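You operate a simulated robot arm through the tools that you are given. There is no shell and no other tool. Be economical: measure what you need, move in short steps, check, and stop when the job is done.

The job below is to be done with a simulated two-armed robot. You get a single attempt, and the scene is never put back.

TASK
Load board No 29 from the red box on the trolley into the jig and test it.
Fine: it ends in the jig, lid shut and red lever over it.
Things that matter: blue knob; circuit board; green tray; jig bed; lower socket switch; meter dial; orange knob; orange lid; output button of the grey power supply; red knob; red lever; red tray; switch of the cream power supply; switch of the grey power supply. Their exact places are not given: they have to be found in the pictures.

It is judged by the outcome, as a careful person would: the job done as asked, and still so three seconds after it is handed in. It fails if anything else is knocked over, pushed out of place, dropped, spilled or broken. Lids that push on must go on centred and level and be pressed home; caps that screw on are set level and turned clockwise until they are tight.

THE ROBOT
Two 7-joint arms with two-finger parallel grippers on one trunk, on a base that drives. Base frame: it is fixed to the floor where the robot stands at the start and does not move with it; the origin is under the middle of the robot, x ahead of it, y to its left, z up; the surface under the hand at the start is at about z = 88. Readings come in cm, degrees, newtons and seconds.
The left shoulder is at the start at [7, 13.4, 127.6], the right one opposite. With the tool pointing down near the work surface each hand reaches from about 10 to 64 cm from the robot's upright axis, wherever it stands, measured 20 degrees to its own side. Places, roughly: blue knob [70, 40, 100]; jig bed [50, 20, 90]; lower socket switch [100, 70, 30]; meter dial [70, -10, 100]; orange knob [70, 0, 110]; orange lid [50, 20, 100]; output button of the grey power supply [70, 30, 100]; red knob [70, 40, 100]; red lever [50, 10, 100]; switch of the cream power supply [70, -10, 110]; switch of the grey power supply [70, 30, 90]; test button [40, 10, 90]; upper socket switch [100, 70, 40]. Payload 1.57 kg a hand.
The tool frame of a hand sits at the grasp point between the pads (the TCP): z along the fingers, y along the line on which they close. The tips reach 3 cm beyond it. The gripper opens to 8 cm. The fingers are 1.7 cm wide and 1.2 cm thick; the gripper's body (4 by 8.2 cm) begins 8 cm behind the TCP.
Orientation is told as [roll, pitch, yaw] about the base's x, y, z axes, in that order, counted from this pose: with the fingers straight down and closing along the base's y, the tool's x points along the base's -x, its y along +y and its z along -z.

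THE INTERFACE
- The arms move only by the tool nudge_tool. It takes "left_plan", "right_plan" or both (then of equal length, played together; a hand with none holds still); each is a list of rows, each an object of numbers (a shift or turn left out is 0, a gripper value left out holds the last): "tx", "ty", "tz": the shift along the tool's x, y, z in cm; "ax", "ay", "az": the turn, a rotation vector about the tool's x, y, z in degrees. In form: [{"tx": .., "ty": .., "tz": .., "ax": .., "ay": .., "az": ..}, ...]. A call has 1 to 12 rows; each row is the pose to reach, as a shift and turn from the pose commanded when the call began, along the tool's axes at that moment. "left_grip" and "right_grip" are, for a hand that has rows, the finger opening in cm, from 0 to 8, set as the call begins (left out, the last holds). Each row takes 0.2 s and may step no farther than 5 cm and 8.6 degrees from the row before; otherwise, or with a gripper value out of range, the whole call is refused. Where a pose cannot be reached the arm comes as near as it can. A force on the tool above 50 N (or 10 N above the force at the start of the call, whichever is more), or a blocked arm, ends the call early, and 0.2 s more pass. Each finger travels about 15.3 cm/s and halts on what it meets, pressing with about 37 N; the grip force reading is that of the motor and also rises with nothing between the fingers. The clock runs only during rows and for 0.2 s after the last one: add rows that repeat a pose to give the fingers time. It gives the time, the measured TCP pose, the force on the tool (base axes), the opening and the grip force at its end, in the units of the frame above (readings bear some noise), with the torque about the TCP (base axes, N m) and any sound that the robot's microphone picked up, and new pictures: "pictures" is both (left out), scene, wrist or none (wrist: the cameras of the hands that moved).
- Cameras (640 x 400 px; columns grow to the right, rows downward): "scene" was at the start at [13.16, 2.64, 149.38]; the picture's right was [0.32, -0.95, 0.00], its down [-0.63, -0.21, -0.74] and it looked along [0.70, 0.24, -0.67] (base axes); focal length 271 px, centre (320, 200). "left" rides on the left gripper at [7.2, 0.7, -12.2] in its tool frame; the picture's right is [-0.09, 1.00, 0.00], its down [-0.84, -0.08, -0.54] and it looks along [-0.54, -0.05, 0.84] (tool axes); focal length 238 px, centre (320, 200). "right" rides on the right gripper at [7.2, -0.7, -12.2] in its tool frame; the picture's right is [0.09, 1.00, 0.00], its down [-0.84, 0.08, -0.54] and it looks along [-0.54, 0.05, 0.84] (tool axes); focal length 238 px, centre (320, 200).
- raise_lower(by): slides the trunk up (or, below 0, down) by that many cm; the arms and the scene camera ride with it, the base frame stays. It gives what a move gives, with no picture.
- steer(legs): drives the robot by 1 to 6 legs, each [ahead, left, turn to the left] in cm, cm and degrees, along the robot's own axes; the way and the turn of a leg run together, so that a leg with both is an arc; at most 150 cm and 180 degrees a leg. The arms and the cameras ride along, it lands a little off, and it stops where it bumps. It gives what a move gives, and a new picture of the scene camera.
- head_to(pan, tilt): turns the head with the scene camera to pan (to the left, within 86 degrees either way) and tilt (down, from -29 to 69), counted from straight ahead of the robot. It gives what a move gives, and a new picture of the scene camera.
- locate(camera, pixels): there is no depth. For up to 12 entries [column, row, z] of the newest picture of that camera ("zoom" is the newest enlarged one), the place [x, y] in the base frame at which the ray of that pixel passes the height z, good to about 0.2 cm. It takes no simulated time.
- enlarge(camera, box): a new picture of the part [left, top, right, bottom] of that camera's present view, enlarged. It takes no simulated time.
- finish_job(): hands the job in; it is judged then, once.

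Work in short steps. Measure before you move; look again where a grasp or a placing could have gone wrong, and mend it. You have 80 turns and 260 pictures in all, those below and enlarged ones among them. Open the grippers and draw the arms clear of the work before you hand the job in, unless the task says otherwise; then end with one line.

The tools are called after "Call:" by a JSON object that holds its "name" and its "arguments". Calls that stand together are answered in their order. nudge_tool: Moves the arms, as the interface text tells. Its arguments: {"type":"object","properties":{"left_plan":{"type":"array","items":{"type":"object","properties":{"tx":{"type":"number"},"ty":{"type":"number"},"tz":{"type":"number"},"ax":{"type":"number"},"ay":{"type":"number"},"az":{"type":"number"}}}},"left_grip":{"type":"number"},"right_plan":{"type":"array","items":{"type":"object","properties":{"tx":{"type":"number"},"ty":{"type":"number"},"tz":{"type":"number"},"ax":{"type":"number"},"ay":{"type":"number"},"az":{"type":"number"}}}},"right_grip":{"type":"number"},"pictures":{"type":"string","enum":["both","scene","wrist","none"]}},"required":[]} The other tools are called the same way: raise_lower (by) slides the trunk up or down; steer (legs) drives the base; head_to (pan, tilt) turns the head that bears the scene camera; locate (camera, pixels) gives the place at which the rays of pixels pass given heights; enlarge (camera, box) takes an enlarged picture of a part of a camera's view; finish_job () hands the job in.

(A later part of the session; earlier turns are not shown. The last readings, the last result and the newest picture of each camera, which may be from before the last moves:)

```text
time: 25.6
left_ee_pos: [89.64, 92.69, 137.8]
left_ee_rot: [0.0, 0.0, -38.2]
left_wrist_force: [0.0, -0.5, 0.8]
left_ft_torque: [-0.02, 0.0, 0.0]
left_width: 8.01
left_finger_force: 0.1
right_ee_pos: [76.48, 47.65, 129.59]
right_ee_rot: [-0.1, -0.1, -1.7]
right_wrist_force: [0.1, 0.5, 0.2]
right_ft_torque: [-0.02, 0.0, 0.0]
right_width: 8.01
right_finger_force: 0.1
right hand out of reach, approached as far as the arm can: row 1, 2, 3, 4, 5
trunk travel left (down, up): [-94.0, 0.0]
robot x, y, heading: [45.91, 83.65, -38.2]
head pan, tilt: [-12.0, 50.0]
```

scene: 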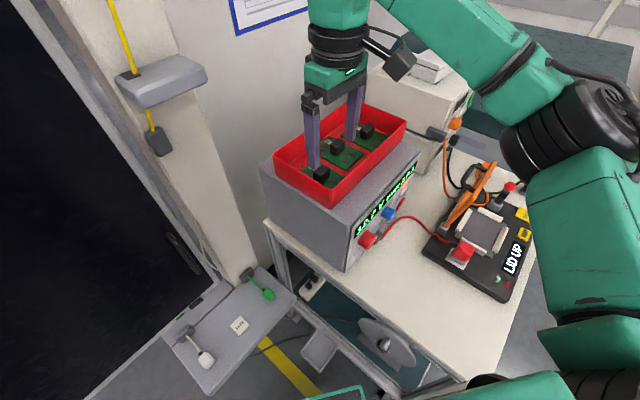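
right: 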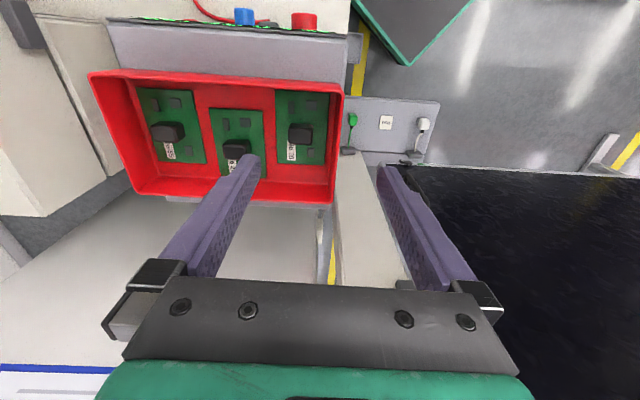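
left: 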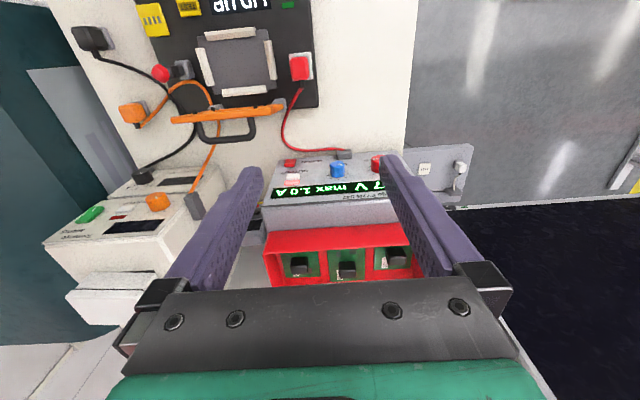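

The yaw seems to be the limit rather than distance. I bring the right hand back toward the robot to see where the commanded pose lies, before turning the base left a bit.

Call:
{"name": "nudge_tool", "arguments": {"right_plan": [{"tx": 3, "ty": 4, "tz": -2}, {"tx": 6, "ty": 8, "tz": -4}, {"tx": 8, "ty": 12, "tz": -6}, {"tx": 8, "ty": 12, "tz": -6}], "pictures": "none"}}

```text
refused: row 1 steps farther than a row can; nothing moved
```

Call:
{"name": "nudge_tool", "arguments": {"right_plan": [{"tx": 2.5, "ty": 3.5, "tz": -2}, {"tx": 5, "ty": 7, "tz": -4}, {"tx": 7, "ty": 11, "tz": -6}, {"tx": 7, "ty": 11, "tz": -6}], "pictures": "none"}}

```text
time: 26.6
left_ee_pos: [89.66, 92.71, 137.78]
left_ee_rot: [0.0, 0.0, -38.2]
left_wrist_force: [-0.8, -0.3, 0.2]
left_ft_torque: [0.01, -0.02, 0.01]
left_width: 7.99
left_finger_force: 0.1
right_ee_pos: [69.99, 59.28, 135.47]
right_ee_rot: [-0.1, -0.3, -1.8]
right_wrist_force: [0.0, -0.1, -0.7]
right_ft_torque: [0.02, -0.01, -0.03]
right_width: 7.99
right_finger_force: 0.1
trunk travel left (down, up): [-94.0, 0.0]
robot x, y, heading: [45.73, 84.22, -38.4]
head pan, tilt: [-12.0, 50.0]
```

Commanded pose equals the reached one. Now I turn the base left by 23° so that yaw 0 is nearer the arm's natural direction.

Call:
{"name": "steer", "arguments": {"legs": [[0, 0, 23]]}}

```text
time: 28.2
left_ee_pos: [82.57, 109.06, 137.86]
left_ee_rot: [0.1, 0.1, -15.1]
left_wrist_force: [0.4, -0.2, 0.5]
left_ft_torque: [0.0, 0.0, 0.02]
left_width: 8.02
left_finger_force: 0.1
right_ee_pos: [77.88, 70.81, 135.35]
right_ee_rot: [-0.1, -0.2, 21.5]
right_wrist_force: [-0.7, 0.7, 0.7]
right_ft_torque: [-0.03, -0.02, -0.03]
right_width: 7.96
right_finger_force: 0.1
trunk travel left (down, up): [-94.0, 0.0]
robot x, y, heading: [45.32, 84.01, -14.9]
head pan, tilt: [-12.0, 50.0]
```

scene: 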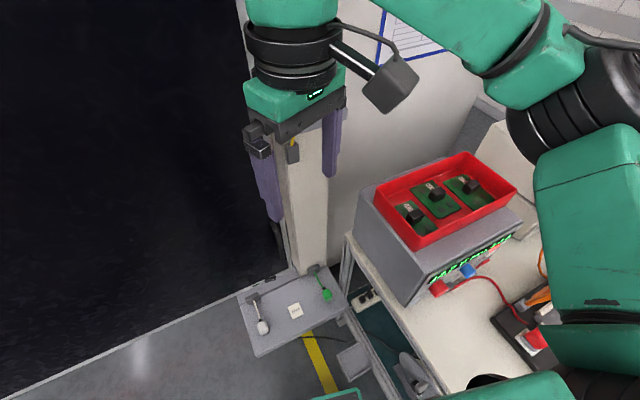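

Call:
{"name": "nudge_tool", "arguments": {"right_plan": [{"tx": 1.1, "ty": -4.2, "tz": 1, "az": 2.7}, {"tx": 2.2, "ty": -8.4, "tz": 2, "az": 5.4}, {"tx": 3.3, "ty": -12.6, "tz": 3, "az": 8.1}, {"tx": 4.4, "ty": -16.8, "tz": 4, "az": 10.8}, {"tx": 5.5, "ty": -21, "tz": 5, "az": 13.5}, {"tx": 6.6, "ty": -25.2, "tz": 6, "az": 16.2}, {"tx": 7.8, "ty": -29.4, "tz": 7, "az": 19}, {"tx": 8.9, "ty": -33.5, "tz": 8.4, "az": 21.5}, {"tx": 8.9, "ty": -33.5, "tz": 10.4, "az": 21.5}, {"tx": 8.9, "ty": -33.5, "tz": 10.4, "az": 21.5}], "pictures": "both"}}

```text
time: 30.4
left_ee_pos: [82.47, 109.32, 137.82]
left_ee_rot: [-0.1, -0.1, -15.0]
left_wrist_force: [0.2, -0.3, -0.4]
left_ft_torque: [0.02, -0.03, 0.01]
left_width: 8.01
left_finger_force: 0.0
right_ee_pos: [79.74, 44.09, 124.03]
right_ee_rot: [-0.3, -0.4, -1.2]
right_wrist_force: [0.6, -0.1, -0.6]
right_ft_torque: [-0.02, -0.01, 0.0]
right_width: 8.02
right_finger_force: 0.1
right hand out of reach, approached as far as the arm can: row 6, 7, 8, 9, 10
trunk travel left (down, up): [-94.0, 0.0]
robot x, y, heading: [46.33, 83.82, -15.2]
head pan, tilt: [-12.0, 50.0]
```

scene: 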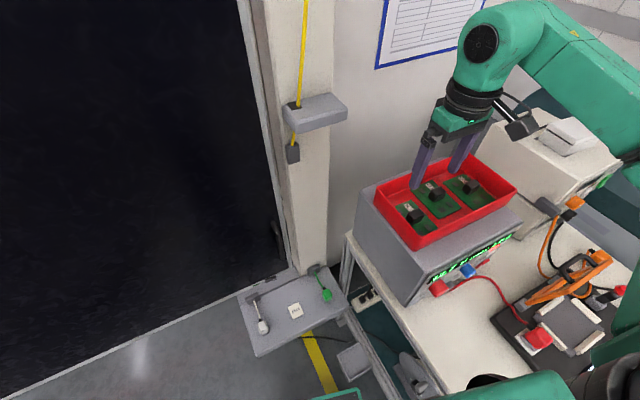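
right: 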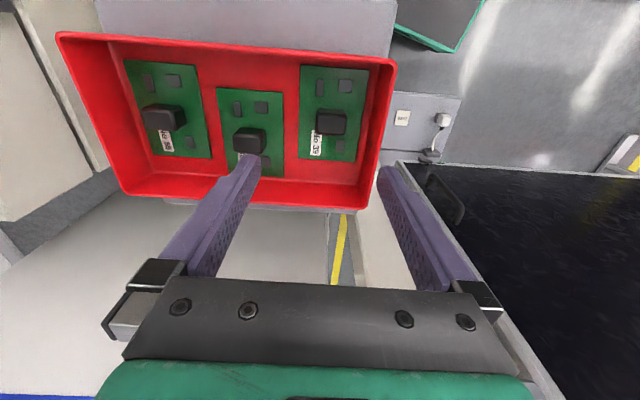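

I'm 8 cm short. The green-edged slab at (440,25) in the wrist picture is the robot's own base; I locate its corner to see how much nearer I can drive.

Call:
{"name": "locate", "arguments": {"camera": "right", "pixels": [[435, 54, 30], [435, 54, 15], [484, 0, 30], [393, 30, 30], [404, 110, 40], [250, 130, 112], [245, 86, 109.4], [268, 166, 109.4], [400, 0, 88]]}}

Call:
{"name": "enlarge", "arguments": {"camera": "right", "box": [370, 0, 530, 110]}}

```text
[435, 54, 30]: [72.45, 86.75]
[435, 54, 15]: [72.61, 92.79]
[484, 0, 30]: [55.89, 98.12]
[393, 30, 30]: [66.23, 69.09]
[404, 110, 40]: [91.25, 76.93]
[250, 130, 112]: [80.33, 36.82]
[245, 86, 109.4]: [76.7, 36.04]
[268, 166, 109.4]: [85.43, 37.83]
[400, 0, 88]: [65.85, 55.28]
```

```text
3.64 times, centred on (450, 55) of right
```

zoom: 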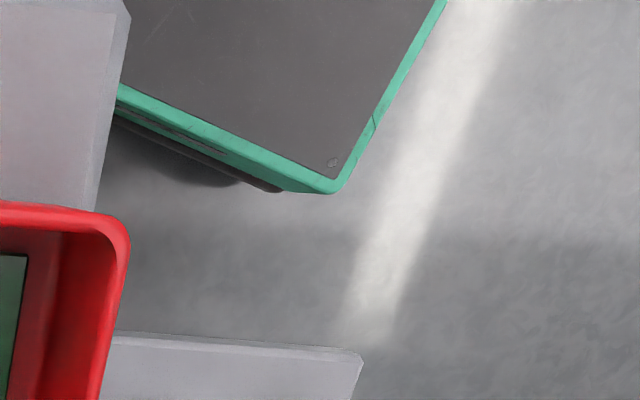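

Call:
{"name": "locate", "arguments": {"camera": "right", "pixels": [[454, 52, 30], [454, 52, 20], [454, 52, 10], [484.9, 0, 30], [484.9, 0, 20], [394.5, 26.7, 30], [394.5, 26.7, 20]]}}

```text
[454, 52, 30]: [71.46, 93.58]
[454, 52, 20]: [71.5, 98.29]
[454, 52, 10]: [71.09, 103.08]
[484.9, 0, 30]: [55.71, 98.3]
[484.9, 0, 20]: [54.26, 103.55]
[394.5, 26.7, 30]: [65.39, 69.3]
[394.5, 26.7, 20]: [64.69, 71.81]
```

Call:
{"name": "locate", "arguments": {"camera": "scene", "pixels": [[338, 355, 5], [350, 376, 5], [369, 364, 5], [354, 343, 5], [303, 337, 0], [262, 357, 40], [346, 309, 40], [395, 400, 35]]}}

Call:
{"name": "enlarge", "arguments": {"camera": "scene", "box": [230, 260, 450, 400]}}

```text
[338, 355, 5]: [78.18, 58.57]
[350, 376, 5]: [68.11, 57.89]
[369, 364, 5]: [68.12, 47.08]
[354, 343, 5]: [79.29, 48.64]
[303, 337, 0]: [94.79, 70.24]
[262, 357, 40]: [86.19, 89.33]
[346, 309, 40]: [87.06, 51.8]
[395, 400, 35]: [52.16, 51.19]
```

```text
2.86 times, centred on (340, 330) of scene
```

zoom: 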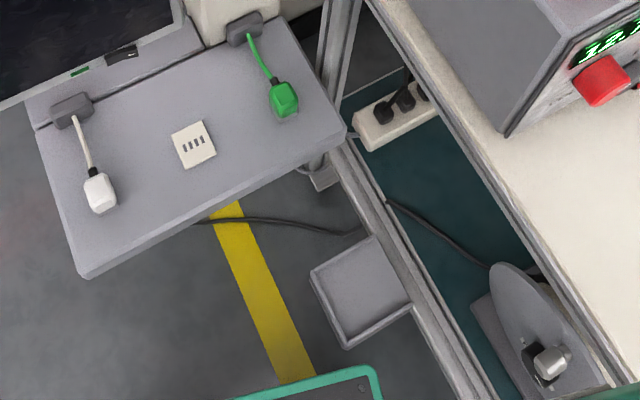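

Call:
{"name": "locate", "arguments": {"camera": "scene", "pixels": [[358, 390, 30], [358, 390, 20], [358, 390, 10], [318, 398, 20]]}}

```text
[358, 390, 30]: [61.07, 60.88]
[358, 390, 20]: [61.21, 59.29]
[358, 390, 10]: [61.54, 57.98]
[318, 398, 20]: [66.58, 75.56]
```

The base is about 41 cm square, leaving room: I retract the hand, turn to heading 0 and move to about (45, 74.5).

Call:
{"name": "nudge_tool", "arguments": {"right_plan": [{"tx": 3, "ty": 3, "tz": -2}, {"tx": 6, "ty": 6, "tz": -4}, {"tx": 9, "ty": 9, "tz": -4}, {"tx": 12, "ty": 9, "tz": -4}, {"tx": 12, "ty": 9, "tz": -4}], "pictures": "none"}}

Call:
{"name": "steer", "arguments": {"legs": [[0, 0, 15]]}}

```text
time: 31.6
left_ee_pos: [82.52, 109.16, 137.87]
left_ee_rot: [0.0, 0.0, -14.9]
left_wrist_force: [-0.1, 0.1, 0.0]
left_ft_torque: [0.01, 0.03, -0.03]
left_width: 7.98
left_finger_force: 0.1
right_ee_pos: [67.76, 53.27, 128.09]
right_ee_rot: [-0.1, -0.2, 0.0]
right_wrist_force: [0.2, 0.6, 0.1]
right_ft_torque: [0.0, 0.0, 0.02]
right_width: 7.98
right_finger_force: 0.1
trunk travel left (down, up): [-94.0, 0.0]
robot x, y, heading: [46.07, 83.86, -15.1]
head pan, tilt: [-12.0, 50.0]
```

```text
time: 32.9
left_ee_pos: [74.63, 117.76, 137.93]
left_ee_rot: [0.0, -0.1, 0.3]
left_wrist_force: [0.3, -0.3, -0.7]
left_ft_torque: [0.0, 0.03, 0.02]
left_width: 8.01
left_finger_force: 0.1
right_ee_pos: [75.1, 59.98, 128.22]
right_ee_rot: [0.0, -0.2, 15.3]
right_wrist_force: [-0.1, 0.1, 0.7]
right_ft_torque: [-0.05, -0.01, -0.02]
right_width: 8.0
right_finger_force: 0.1
trunk travel left (down, up): [-94.0, 0.0]
robot x, y, heading: [46.23, 83.99, 0.2]
head pan, tilt: [-12.0, 50.0]
```

scene: 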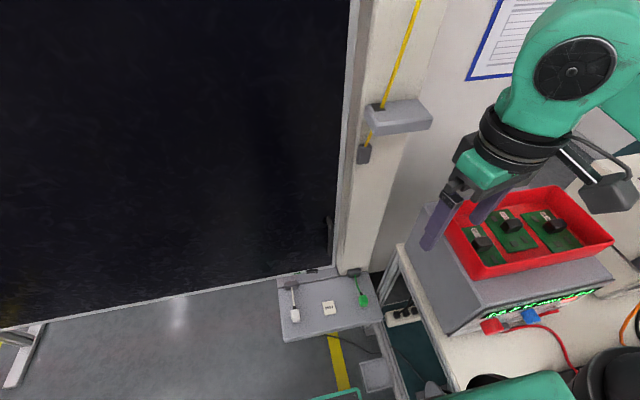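

Call:
{"name": "steer", "arguments": {"legs": [[-1, -9.2, 0]]}}

Call:
{"name": "head_to", "arguments": {"pan": -40, "tilt": 50}}

```text
time: 34.0
left_ee_pos: [73.57, 109.71, 137.49]
left_ee_rot: [-0.5, -0.1, 0.3]
left_wrist_force: [-0.5, 1.7, -0.2]
left_ft_torque: [-0.06, 0.01, -0.01]
left_width: 7.98
left_finger_force: 0.1
right_ee_pos: [74.26, 51.75, 128.25]
right_ee_rot: [-0.5, -0.2, 15.3]
right_wrist_force: [-0.1, 1.8, -0.2]
right_ft_torque: [-0.08, 0.03, -0.03]
right_width: 7.99
right_finger_force: 0.1
trunk travel left (down, up): [-94.0, 0.0]
robot x, y, heading: [44.72, 74.51, 0.4]
head pan, tilt: [-12.0, 50.0]
```

scene: 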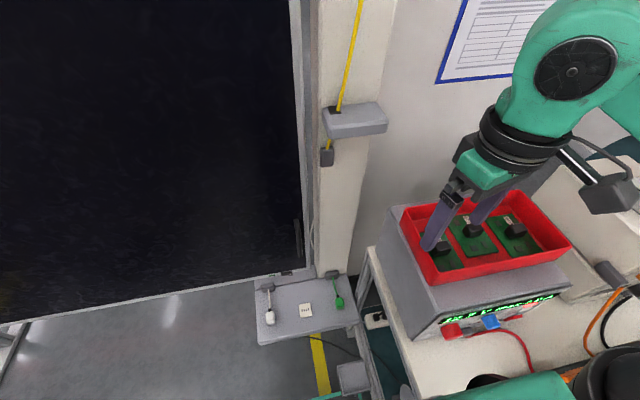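

```text
time: 34.9
left_ee_pos: [73.65, 108.52, 137.95]
left_ee_rot: [0.1, -0.1, 0.4]
left_wrist_force: [0.3, -0.3, 0.6]
left_ft_torque: [0.02, 0.0, -0.02]
left_width: 8.01
left_finger_force: 0.0
right_ee_pos: [74.25, 50.59, 128.14]
right_ee_rot: [0.0, -0.2, 15.4]
right_wrist_force: [0.5, 0.4, 0.2]
right_ft_torque: [0.02, 0.0, 0.01]
right_width: 7.98
right_finger_force: 0.0
trunk travel left (down, up): [-94.0, 0.0]
robot x, y, heading: [45.23, 74.53, 0.3]
head pan, tilt: [-40.0, 50.0]
```

scene: 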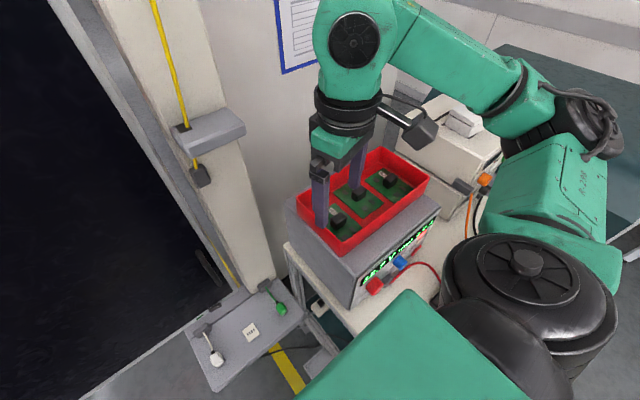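

Call:
{"name": "nudge_tool", "arguments": {"right_plan": [{"tx": -0.9, "ty": -3.9, "tz": 1.5, "az": 3.8}, {"tx": -1.8, "ty": -7.8, "tz": 3, "az": 7.7}, {"tx": -2.7, "ty": -11.8, "tz": 4.5, "az": 11.5}, {"tx": -3.6, "ty": -15.7, "tz": 6, "az": 15.4}, {"tx": -3.6, "ty": -15.7, "tz": 6, "az": 15.4}], "pictures": "both"}}

```text
time: 36.1
left_ee_pos: [73.5, 108.7, 137.76]
left_ee_rot: [0.0, 0.0, 0.4]
left_wrist_force: [0.2, -0.7, 0.0]
left_ft_torque: [-0.01, -0.02, 0.04]
left_width: 7.99
left_finger_force: 0.0
right_ee_pos: [82.16, 36.55, 122.13]
right_ee_rot: [0.0, -0.2, -0.1]
right_wrist_force: [0.7, -0.4, -0.6]
right_ft_torque: [-0.02, 0.01, 0.0]
right_width: 8.0
right_finger_force: 0.0
trunk travel left (down, up): [-94.0, 0.0]
robot x, y, heading: [44.81, 74.7, 0.2]
head pan, tilt: [-40.0, 50.0]
```

scene: 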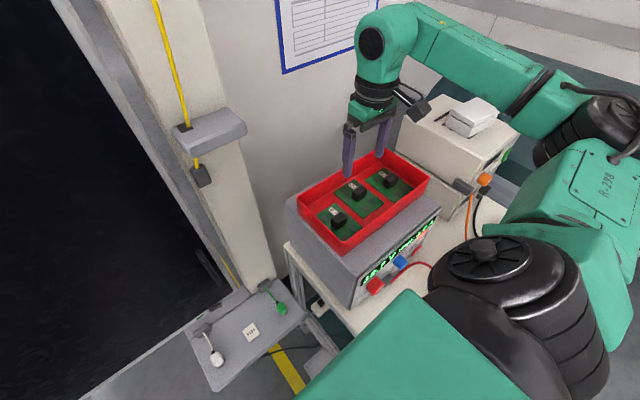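
right: 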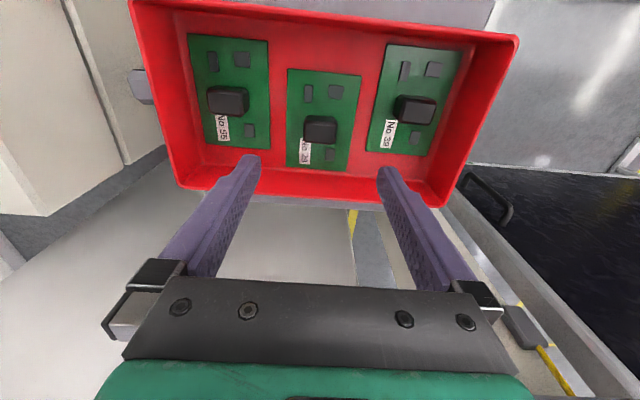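

The arm reaches the spot. I measure the No 29 block in the wrist picture.

Call:
{"name": "enlarge", "arguments": {"camera": "right", "box": [260, 50, 380, 180]}}

```text
3.08 times, centred on (320, 115) of right
```

zoom: 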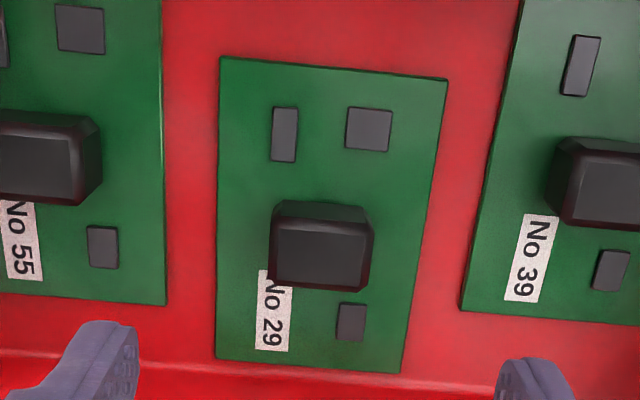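

Call:
{"name": "locate", "arguments": {"camera": "zoom", "pixels": [[278, 220, 112], [374, 228, 112], [368, 288, 112], [272, 282, 112], [220, 57, 109.3], [447, 80, 109.3], [402, 373, 109.3], [217, 358, 109.3]]}}

```text
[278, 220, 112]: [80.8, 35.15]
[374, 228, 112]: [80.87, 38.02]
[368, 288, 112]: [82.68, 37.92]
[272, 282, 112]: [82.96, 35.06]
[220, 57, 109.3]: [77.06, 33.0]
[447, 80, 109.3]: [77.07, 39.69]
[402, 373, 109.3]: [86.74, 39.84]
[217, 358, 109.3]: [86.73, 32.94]
```

Block centre is (81.8, 36.55), 2.9 cm across y; I descend so that the tips stop about 0.6 cm above the board.

Call:
{"name": "nudge_tool", "arguments": {"right_plan": [{"tx": 0.3, "tz": 3}, {"tx": 0.3, "tz": 6}, {"tx": 0.3, "tz": 8}, {"tx": 0.3, "tz": 8.8}, {"tx": 0.3, "tz": 8.8}], "right_grip": 8, "pictures": "both"}}

Call:
{"name": "enlarge", "arguments": {"camera": "scene", "box": [280, 100, 440, 260]}}

```text
time: 37.3
left_ee_pos: [73.61, 108.66, 137.87]
left_ee_rot: [0.0, -0.1, 0.4]
left_wrist_force: [0.4, -0.5, 0.9]
left_ft_torque: [0.0, -0.01, 0.0]
left_width: 7.99
left_finger_force: 0.1
right_ee_pos: [81.66, 36.68, 113.33]
right_ee_rot: [-0.1, -0.1, 0.0]
right_wrist_force: [-0.5, 0.3, 0.4]
right_ft_torque: [-0.01, 0.03, -0.01]
right_width: 8.03
right_finger_force: 0.2
trunk travel left (down, up): [-94.0, 0.0]
robot x, y, heading: [45.05, 74.78, 0.4]
head pan, tilt: [-40.0, 50.0]
```

scene: 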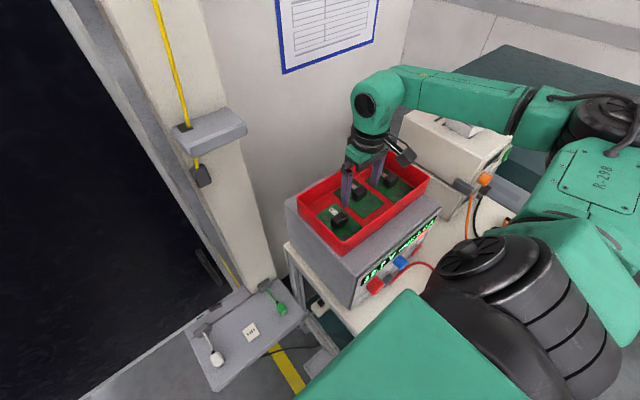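
right: 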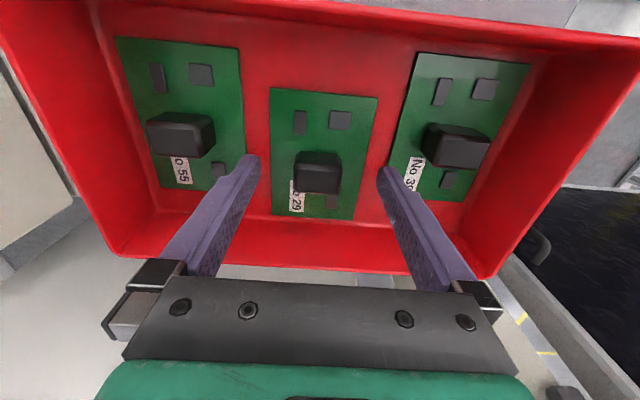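

```text
2.50 times, centred on (360, 180) of scene
```

zoom: 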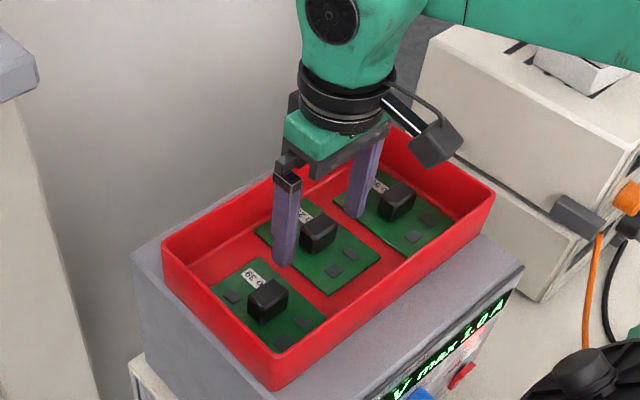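

The block sits between the tips (about (318,176), where expected). I close on it.

Call:
{"name": "nudge_tool", "arguments": {"right_plan": [{"tz": 0}, {"tz": 0}, {"tz": 0}, {"tz": 0}], "right_grip": 1.5, "pictures": "wrist"}}

```text
time: 38.3
left_ee_pos: [73.49, 108.75, 137.8]
left_ee_rot: [0.1, 0.0, 0.4]
left_wrist_force: [0.0, -0.9, 0.2]
left_ft_torque: [-0.02, 0.01, -0.02]
left_width: 7.99
left_finger_force: 0.1
right_ee_pos: [81.69, 36.63, 113.48]
right_ee_rot: [0.0, -0.2, -0.1]
right_wrist_force: [0.4, 0.5, -0.6]
right_ft_torque: [-0.02, 0.01, 0.01]
right_width: 3.1
right_finger_force: 37.3
trunk travel left (down, up): [-94.0, 0.0]
robot x, y, heading: [45.15, 74.43, 0.2]
head pan, tilt: [-40.0, 50.0]
```

right: 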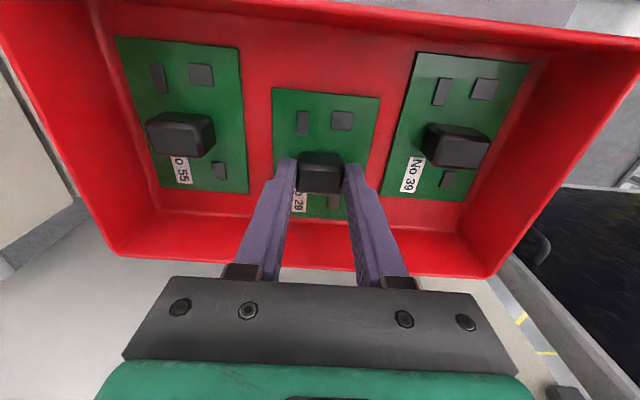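

Gripped at 3.1 cm. I lift straight up clear of the rim.

Call:
{"name": "nudge_tool", "arguments": {"right_plan": [{"tz": -1}, {"tz": -3}, {"tz": -6}, {"tz": -9}, {"tz": -12}, {"tz": -12}], "pictures": "both"}}

```text
time: 39.7
left_ee_pos: [73.7, 108.86, 137.78]
left_ee_rot: [0.0, -0.1, 0.3]
left_wrist_force: [-0.4, -0.5, 0.4]
left_ft_torque: [0.03, 0.0, -0.03]
left_width: 8.01
left_finger_force: 0.2
right_ee_pos: [81.42, 36.67, 125.52]
right_ee_rot: [-0.1, -0.3, 0.0]
right_wrist_force: [0.6, 0.8, -0.4]
right_ft_torque: [-0.02, 0.01, -0.03]
right_width: 3.1
right_finger_force: 36.9
trunk travel left (down, up): [-94.0, 0.0]
robot x, y, heading: [44.98, 74.62, 0.4]
head pan, tilt: [-40.0, 50.0]
```

scene: 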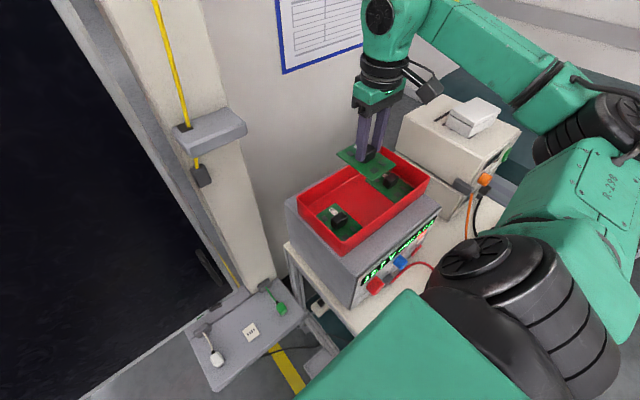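
right: 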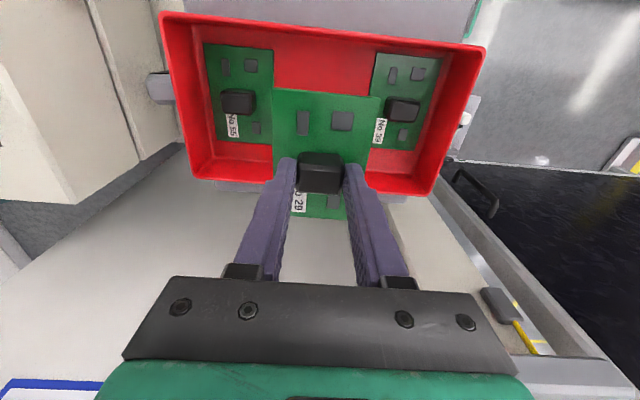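

Board is up and level. Before moving to the jig I check where the post stands, and tuck the left hand in front of the robot.

Call:
{"name": "locate", "arguments": {"camera": "scene", "pixels": [[278, 268, 40], [240, 292, 40], [235, 150, 100], [213, 178, 100], [245, 130, 120]]}}

Call:
{"name": "nudge_tool", "arguments": {"left_plan": [{"ty": -4, "tx": 0.5}, {"ty": -8, "tx": 1}, {"ty": -12, "tx": 1.5}, {"ty": -16, "tx": 2}, {"ty": -18, "tx": 2}, {"ty": -18, "tx": 2}], "right_plan": [{"tx": 3, "ty": 3, "tz": -1}, {"tx": 6, "ty": 6, "tz": -2}, {"tx": 9, "ty": 9, "tz": -3}, {"tx": 11, "ty": 11, "tz": -4}, {"tx": 11, "ty": 13, "tz": -4}, {"tx": 11, "ty": 13, "tz": -4}], "pictures": "scene"}}

```text
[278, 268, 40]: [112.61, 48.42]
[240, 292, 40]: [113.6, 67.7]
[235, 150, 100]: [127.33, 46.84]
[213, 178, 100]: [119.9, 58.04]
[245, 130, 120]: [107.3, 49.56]
```

```text
time: 41.1
left_ee_pos: [71.88, 90.47, 137.87]
left_ee_rot: [0.0, 0.1, 0.4]
left_wrist_force: [0.4, -0.1, 0.7]
left_ft_torque: [0.01, -0.01, 0.05]
left_width: 8.01
left_finger_force: 0.1
right_ee_pos: [70.49, 49.79, 129.13]
right_ee_rot: [-0.1, -0.2, 0.0]
right_wrist_force: [0.6, 0.1, -0.6]
right_ft_torque: [0.0, 0.01, -0.01]
right_width: 3.08
right_finger_force: 37.0
trunk travel left (down, up): [-94.0, 0.0]
robot x, y, heading: [44.99, 74.93, 0.2]
head pan, tilt: [-40.0, 50.0]
```

scene: 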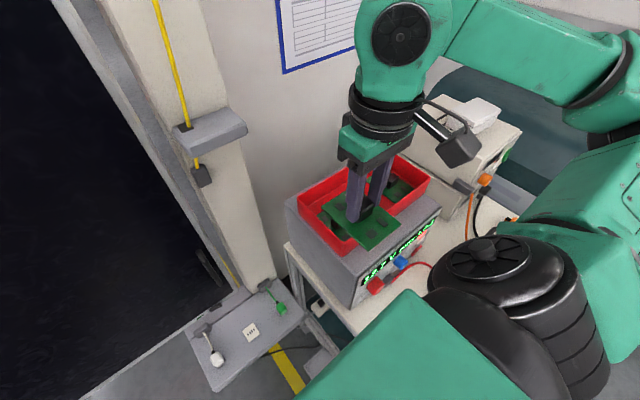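

The post starts at x≈112, so there's room. I back off to y≈84 and turn to heading −80°.

Call:
{"name": "steer", "arguments": {"legs": [[0, 9.5, 0], [0, 0, -80]]}}

Call:
{"name": "head_to", "arguments": {"pan": -5, "tilt": 55}}

```text
time: 45.7
left_ee_pos: [65.06, 60.25, 137.82]
left_ee_rot: [0.0, 0.1, -80.6]
left_wrist_force: [-0.1, -0.1, -0.8]
left_ft_torque: [-0.03, 0.02, -0.02]
left_width: 8.01
left_finger_force: 0.2
right_ee_pos: [24.37, 55.11, 129.19]
right_ee_rot: [0.0, -0.2, -80.9]
right_wrist_force: [0.1, -0.1, 0.1]
right_ft_torque: [-0.01, -0.02, -0.03]
right_width: 3.11
right_finger_force: 37.3
trunk travel left (down, up): [-94.0, 0.0]
robot x, y, heading: [44.87, 83.97, -80.6]
head pan, tilt: [-40.0, 50.0]
```

scene: 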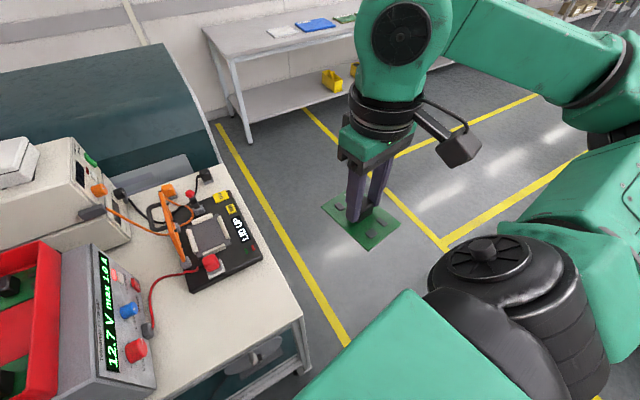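

```text
time: 46.8
left_ee_pos: [64.93, 60.31, 137.95]
left_ee_rot: [0.0, -0.1, -80.6]
left_wrist_force: [-0.3, -0.2, 0.1]
left_ft_torque: [0.02, -0.02, 0.01]
left_width: 8.02
left_finger_force: 0.2
right_ee_pos: [24.31, 55.08, 129.28]
right_ee_rot: [0.0, -0.2, -80.9]
right_wrist_force: [-0.6, -0.1, -0.7]
right_ft_torque: [0.02, 0.0, 0.02]
right_width: 3.08
right_finger_force: 37.1
trunk travel left (down, up): [-94.0, 0.0]
robot x, y, heading: [44.64, 84.07, -80.5]
head pan, tilt: [-5.0, 55.0]
```

scene: 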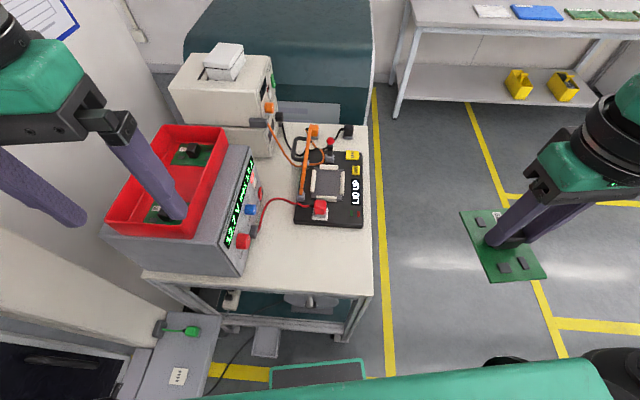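

Call:
{"name": "steer", "arguments": {"legs": [[5, 2, 0]]}}

Call:
{"name": "enlarge", "arguments": {"camera": "scene", "box": [270, 110, 390, 240]}}

```text
time: 47.7
left_ee_pos: [67.13, 56.68, 138.19]
left_ee_rot: [0.2, -0.7, -80.5]
left_wrist_force: [-1.1, -0.1, 0.7]
left_ft_torque: [-0.05, -0.05, 0.03]
left_width: 8.01
left_finger_force: 0.1
right_ee_pos: [26.48, 51.51, 129.41]
right_ee_rot: [0.2, -0.8, -80.9]
right_wrist_force: [-1.2, 0.3, 0.7]
right_ft_torque: [-0.08, -0.04, -0.01]
right_width: 3.1
right_finger_force: 37.1
trunk travel left (down, up): [-94.0, 0.0]
robot x, y, heading: [47.48, 79.57, -80.4]
head pan, tilt: [-5.0, 55.0]
```

scene: 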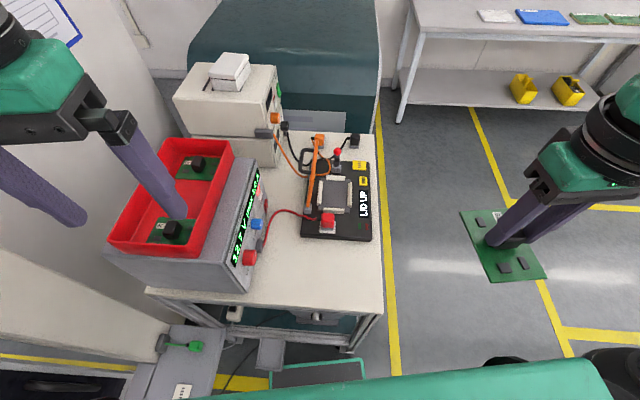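

```text
3.08 times, centred on (330, 175) of scene
```

zoom: 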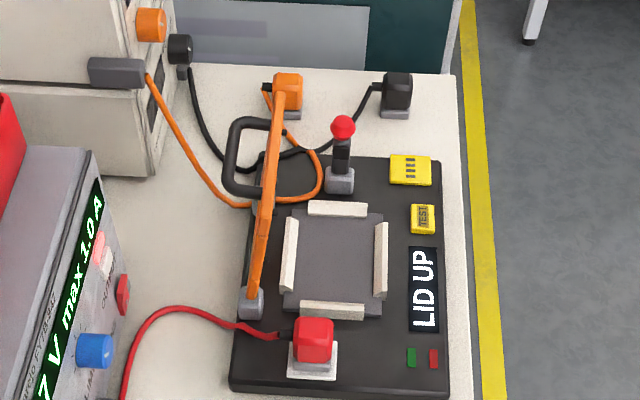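

Call:
{"name": "locate", "arguments": {"camera": "zoom", "pixels": [[383, 210, 90.3], [383, 318, 90.3], [282, 310, 90.3], [291, 207, 90.3], [297, 255, 90.5], [375, 260, 90.5], [340, 217, 90.5], [333, 301, 90.5], [240, 390, 90], [450, 395, 90], [441, 160, 90], [344, 128, 98]]}}

```text
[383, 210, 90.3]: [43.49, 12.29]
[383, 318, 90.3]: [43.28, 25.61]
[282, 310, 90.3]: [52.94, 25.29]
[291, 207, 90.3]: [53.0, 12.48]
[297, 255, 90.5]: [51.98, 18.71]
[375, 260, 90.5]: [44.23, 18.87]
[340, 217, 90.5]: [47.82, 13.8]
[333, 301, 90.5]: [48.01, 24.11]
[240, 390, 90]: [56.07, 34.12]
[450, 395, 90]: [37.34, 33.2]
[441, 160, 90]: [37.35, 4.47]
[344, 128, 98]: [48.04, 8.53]
```

The pocket spans x 44.2–52, y 13.8–24.1, so the board's long side goes along y (turn of −90°, with label upright from the front). I lower the trunk to its usual height and bring the board above the bed.

Call:
{"name": "raise_lower", "arguments": {"by": -9}}

```text
time: 48.9
left_ee_pos: [67.63, 55.82, 128.96]
left_ee_rot: [0.0, -0.1, -80.5]
left_wrist_force: [-0.3, -1.0, 0.7]
left_ft_torque: [0.03, -0.02, 0.0]
left_width: 8.0
left_finger_force: 0.0
right_ee_pos: [27.02, 50.66, 120.28]
right_ee_rot: [0.0, -0.3, -80.9]
right_wrist_force: [-0.7, 0.3, -1.0]
right_ft_torque: [-0.02, -0.02, 0.02]
right_width: 3.08
right_finger_force: 36.9
trunk travel left (down, up): [-85.0, 9.0]
robot x, y, heading: [47.75, 79.52, -80.5]
head pan, tilt: [-5.0, 55.0]
```

Call:
{"name": "nudge_tool", "arguments": {"right_plan": [{"tx": -3.8, "ty": 1.8, "tz": 0, "az": 1}, {"tx": -7.7, "ty": 3.6, "tz": 0, "az": 2}, {"tx": -11.5, "ty": 5.4, "tz": 0, "az": 3}, {"tx": -15.3, "ty": 7.2, "tz": 0, "az": 4}, {"tx": -19.2, "ty": 9, "tz": 2, "az": 5}, {"tx": -23, "ty": 10.8, "tz": 4, "az": 6}, {"tx": -26.8, "ty": 12.6, "tz": 6, "az": 7}, {"tx": -30.7, "ty": 14.4, "tz": 8, "az": 8}, {"tx": -34.5, "ty": 16.2, "tz": 10, "az": 9.1}, {"tx": -34.5, "ty": 16.2, "tz": 10, "az": 9.1}], "pictures": "both"}}

```text
time: 51.1
left_ee_pos: [67.69, 55.7, 128.88]
left_ee_rot: [0.0, 0.0, -80.4]
left_wrist_force: [0.8, -0.3, -0.6]
left_ft_torque: [0.06, -0.01, 0.03]
left_width: 8.0
left_finger_force: 0.0
right_ee_pos: [41.55, 26.56, 111.65]
right_ee_rot: [0.1, -0.2, -90.0]
right_wrist_force: [0.6, 0.0, -0.8]
right_ft_torque: [0.04, -0.01, 0.01]
right_width: 3.08
right_finger_force: 37.2
right hand out of reach, approached as far as the arm can: row 7, 8, 9, 10
trunk travel left (down, up): [-85.0, 9.0]
robot x, y, heading: [47.7, 79.5, -80.7]
head pan, tilt: [-5.0, 55.0]
```

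scene: 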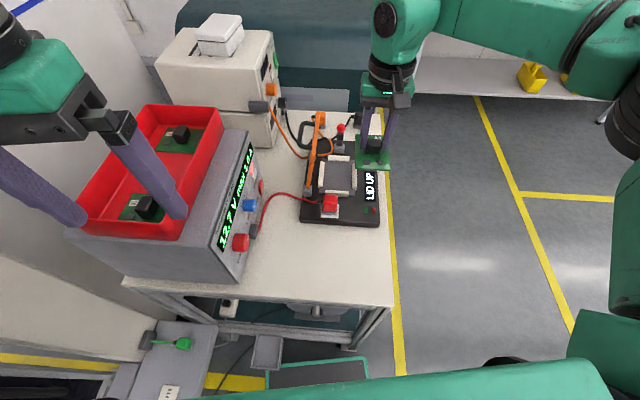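
right: 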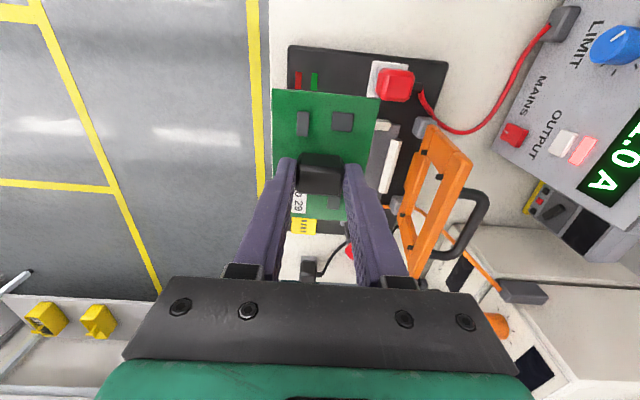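

The limit is about 45 cm from the shoulder, so from this side the bed is too far. I draw the board back, then drive round to the trolley's front, heading about −10°.

Call:
{"name": "nudge_tool", "arguments": {"right_plan": [{"tx": 3, "ty": -1, "tz": -3}, {"tx": 7, "ty": -3, "tz": -5}, {"tx": 11, "ty": -5.5, "tz": -7}, {"tx": 15, "ty": -8, "tz": -9}, {"tx": 19, "ty": -10.5, "tz": -9}, {"tx": 23, "ty": -13, "tz": -9}, {"tx": 24, "ty": -14.5, "tz": -9}], "pictures": "none"}}

Call:
{"name": "steer", "arguments": {"legs": [[-8, 0, 0], [0, -50, 0], [0, 0, 70]]}}

```text
refused: row 3 steps farther than a row can; nothing moved
```

```text
time: 57.9
left_ee_pos: [25.32, 90.01, 129.02]
left_ee_rot: [0.0, 0.0, -9.7]
left_wrist_force: [0.5, -0.2, -0.4]
left_ft_torque: [-0.03, -0.02, 0.0]
left_width: 7.98
left_finger_force: 0.0
right_ee_pos: [44.13, 55.59, 111.62]
right_ee_rot: [0.1, -0.3, -19.2]
right_wrist_force: [0.2, -0.4, -1.2]
right_ft_torque: [-0.03, 0.02, -0.04]
right_width: 3.1
right_finger_force: 37.7
trunk travel left (down, up): [-85.0, 9.0]
robot x, y, heading: [-3.83, 78.59, -9.6]
head pan, tilt: [-5.0, 55.0]
```

scene: 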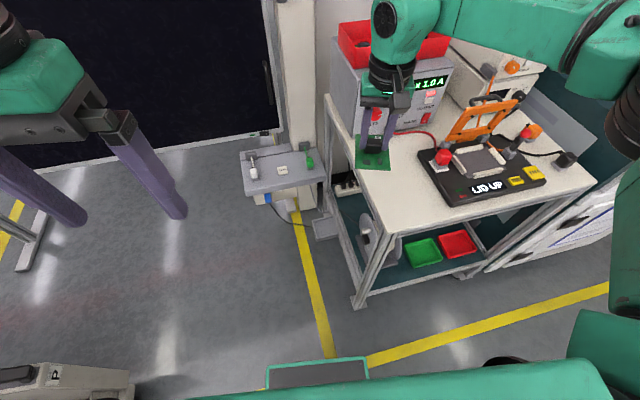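

The arm call was refused but the drive went fine with the hand extended; nothing looks disturbed. I retract the hand now in proper steps.

Call:
{"name": "nudge_tool", "arguments": {"right_plan": [{"tx": 3.4, "ty": -1.2, "tz": -1.6}, {"tx": 6.8, "ty": -2.4, "tz": -3.2}, {"tx": 10.2, "ty": -3.6, "tz": -4.8}, {"tx": 13.6, "ty": -4.8, "tz": -6.4}, {"tx": 17, "ty": -6, "tz": -8}, {"tx": 17, "ty": -6, "tz": -8}], "pictures": "none"}}

```text
time: 59.2
left_ee_pos: [25.35, 89.97, 128.88]
left_ee_rot: [0.0, -0.1, -9.7]
left_wrist_force: [0.4, -0.2, -0.1]
left_ft_torque: [-0.03, 0.02, 0.04]
left_width: 7.98
left_finger_force: 0.0
right_ee_pos: [25.96, 55.61, 119.58]
right_ee_rot: [0.2, -0.2, -19.2]
right_wrist_force: [0.1, -0.3, -0.9]
right_ft_torque: [0.03, 0.02, 0.01]
right_width: 3.09
right_finger_force: 37.0
trunk travel left (down, up): [-85.0, 9.0]
robot x, y, heading: [-4.15, 78.95, -9.8]
head pan, tilt: [-5.0, 55.0]
```

Call:
{"name": "steer", "arguments": {"legs": [[17.3, -41.3, 0]]}}

Call:
{"name": "head_to", "arguments": {"pan": -5, "tilt": 62}}

```text
time: 62.0
left_ee_pos: [35.0, 46.47, 128.9]
left_ee_rot: [-0.1, -0.1, -9.6]
left_wrist_force: [-0.4, -0.1, 0.5]
left_ft_torque: [-0.02, 0.03, 0.01]
left_width: 7.98
left_finger_force: 0.1
right_ee_pos: [35.52, 11.96, 119.59]
right_ee_rot: [0.0, -0.3, -19.3]
right_wrist_force: [-0.6, 0.9, -0.3]
right_ft_torque: [-0.05, -0.01, 0.01]
right_width: 3.11
right_finger_force: 36.6
trunk travel left (down, up): [-85.0, 9.0]
robot x, y, heading: [6.09, 35.5, -9.8]
head pan, tilt: [-5.0, 55.0]
```

scene: 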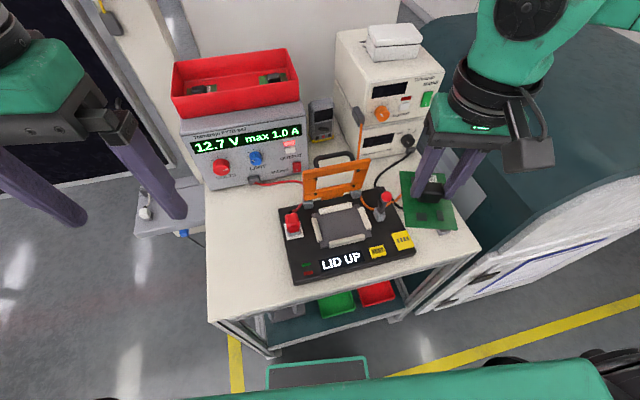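

```text
time: 62.6
left_ee_pos: [35.1, 46.27, 128.89]
left_ee_rot: [0.0, -0.1, -9.7]
left_wrist_force: [-0.3, -0.1, 0.1]
left_ft_torque: [0.0, 0.0, -0.01]
left_width: 8.02
left_finger_force: 0.1
right_ee_pos: [35.59, 11.89, 119.56]
right_ee_rot: [0.2, -0.3, -19.2]
right_wrist_force: [0.8, 0.8, -0.4]
right_ft_torque: [0.01, -0.01, -0.03]
right_width: 3.08
right_finger_force: 36.9
trunk travel left (down, up): [-85.0, 9.0]
robot x, y, heading: [5.95, 35.23, -9.9]
head pan, tilt: [-5.0, 62.0]
```

scene: 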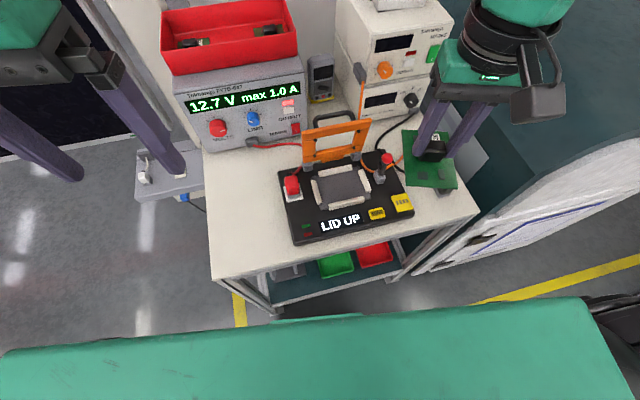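

All in view from the front. I rotate the hand to yaw −90° while moving over the bed, staying high.

Call:
{"name": "nudge_tool", "arguments": {"right_plan": [{"tx": -1, "ty": 1.2, "tz": 0, "az": 7.9}, {"tx": -2, "ty": 2.4, "tz": 0, "az": 15.8}, {"tx": -3, "ty": 3.7, "tz": 0, "az": 23.6}, {"tx": -4.2, "ty": 5, "tz": 0, "az": 31.5}, {"tx": -5.3, "ty": 6.2, "tz": 0, "az": 39.4}, {"tx": -6.4, "ty": 7.4, "tz": 0, "az": 47.2}, {"tx": -7.5, "ty": 8.7, "tz": 0, "az": 55.1}, {"tx": -8.6, "ty": 9.9, "tz": 2, "az": 63}, {"tx": -9.76, "ty": 11.1, "tz": 5, "az": 70.8}, {"tx": -9.76, "ty": 11.1, "tz": 8, "az": 70.8}, {"tx": -9.76, "ty": 11.1, "tz": 8, "az": 70.8}], "pictures": "both"}}

```text
time: 65.0
left_ee_pos: [34.98, 46.14, 128.92]
left_ee_rot: [0.1, -0.1, -9.7]
left_wrist_force: [-0.7, -0.3, -0.4]
left_ft_torque: [-0.01, 0.01, 0.01]
left_width: 7.98
left_finger_force: 0.0
right_ee_pos: [48.39, 19.04, 111.48]
right_ee_rot: [0.3, -0.1, -90.1]
right_wrist_force: [-0.2, 0.5, -1.0]
right_ft_torque: [-0.02, 0.04, 0.02]
right_width: 3.1
right_finger_force: 37.4
trunk travel left (down, up): [-85.0, 9.0]
robot x, y, heading: [6.04, 35.14, -9.8]
head pan, tilt: [-5.0, 62.0]
```

scene: 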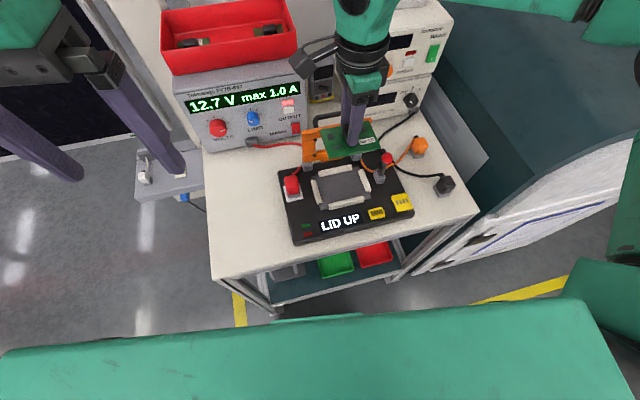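
right: 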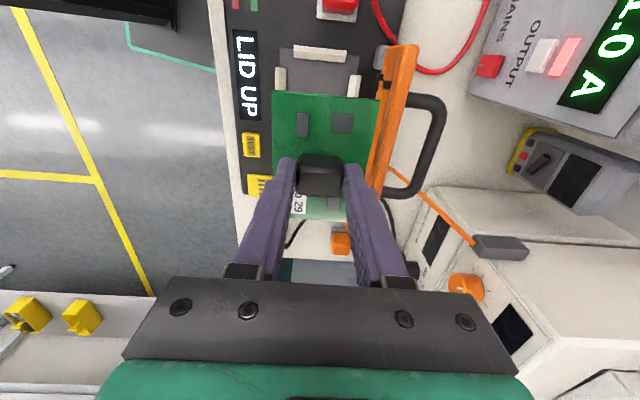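

The board hangs over the bed. I measure the pocket once more from this view, and the board corners.

Call:
{"name": "enlarge", "arguments": {"camera": "scene", "box": [270, 100, 430, 250]}}

```text
2.67 times, centred on (350, 175) of scene
```

zoom: 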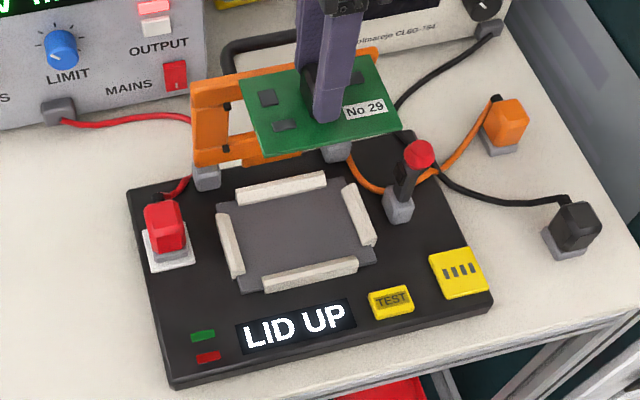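

Call:
{"name": "locate", "arguments": {"camera": "zoom", "pixels": [[240, 293, 90.3], [376, 262, 90.3], [217, 206, 90.3], [346, 180, 90.3], [270, 156, 107.4], [403, 130, 107.4], [240, 83, 107.4], [243, 276, 90.3], [240, 210, 90.3], [368, 243, 90.3], [358, 262, 91.2], [325, 190, 90.3]]}}

Call:
{"name": "enlarge", "arguments": {"camera": "right", "box": [230, 20, 430, 230]}}

```text
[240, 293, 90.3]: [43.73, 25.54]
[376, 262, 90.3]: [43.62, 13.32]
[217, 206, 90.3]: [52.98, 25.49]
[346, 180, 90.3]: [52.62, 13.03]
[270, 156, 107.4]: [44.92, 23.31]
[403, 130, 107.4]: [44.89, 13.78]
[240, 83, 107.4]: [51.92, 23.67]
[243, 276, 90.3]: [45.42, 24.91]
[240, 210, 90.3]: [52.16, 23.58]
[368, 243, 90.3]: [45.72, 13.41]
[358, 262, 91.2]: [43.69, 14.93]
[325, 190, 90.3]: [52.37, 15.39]
```

```text
1.90 times, centred on (330, 125) of right
```

zoom: 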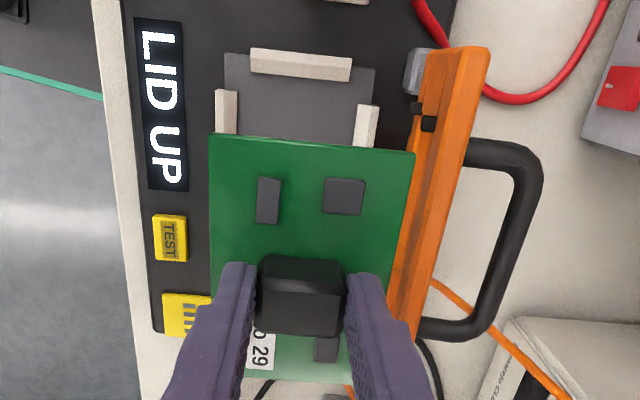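

Call:
{"name": "enlarge", "arguments": {"camera": "scene", "box": [305, 155, 385, 215]}}

```text
6.67 times, centred on (345, 185) of scene
```

zoom: 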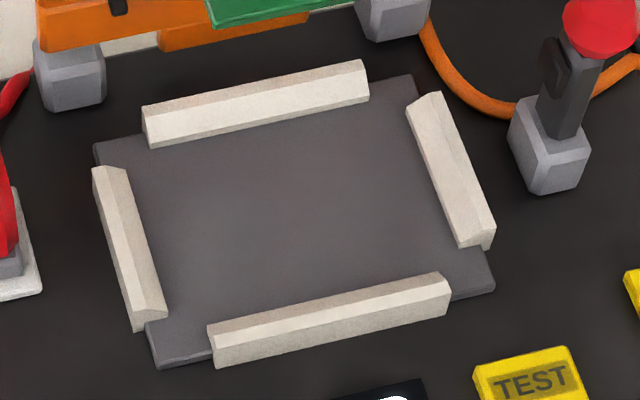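

Call:
{"name": "locate", "arguments": {"camera": "zoom", "pixels": [[407, 105, 90.5], [463, 247, 90.5], [125, 168, 90.5], [167, 315, 90.5], [150, 147, 90.5], [367, 98, 90.5], [208, 325, 91.5], [445, 273, 91.5], [93, 147, 90.5], [413, 75, 90.5], [495, 285, 90.5], [155, 368, 90.5]]}}

```text
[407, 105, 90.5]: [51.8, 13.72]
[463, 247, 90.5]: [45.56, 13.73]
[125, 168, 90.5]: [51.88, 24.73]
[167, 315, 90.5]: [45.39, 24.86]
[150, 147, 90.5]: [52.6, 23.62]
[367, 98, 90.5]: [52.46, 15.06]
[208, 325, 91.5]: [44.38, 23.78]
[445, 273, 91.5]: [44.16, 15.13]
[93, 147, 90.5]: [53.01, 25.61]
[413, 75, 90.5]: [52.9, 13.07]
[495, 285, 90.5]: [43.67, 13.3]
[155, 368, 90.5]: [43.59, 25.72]
```

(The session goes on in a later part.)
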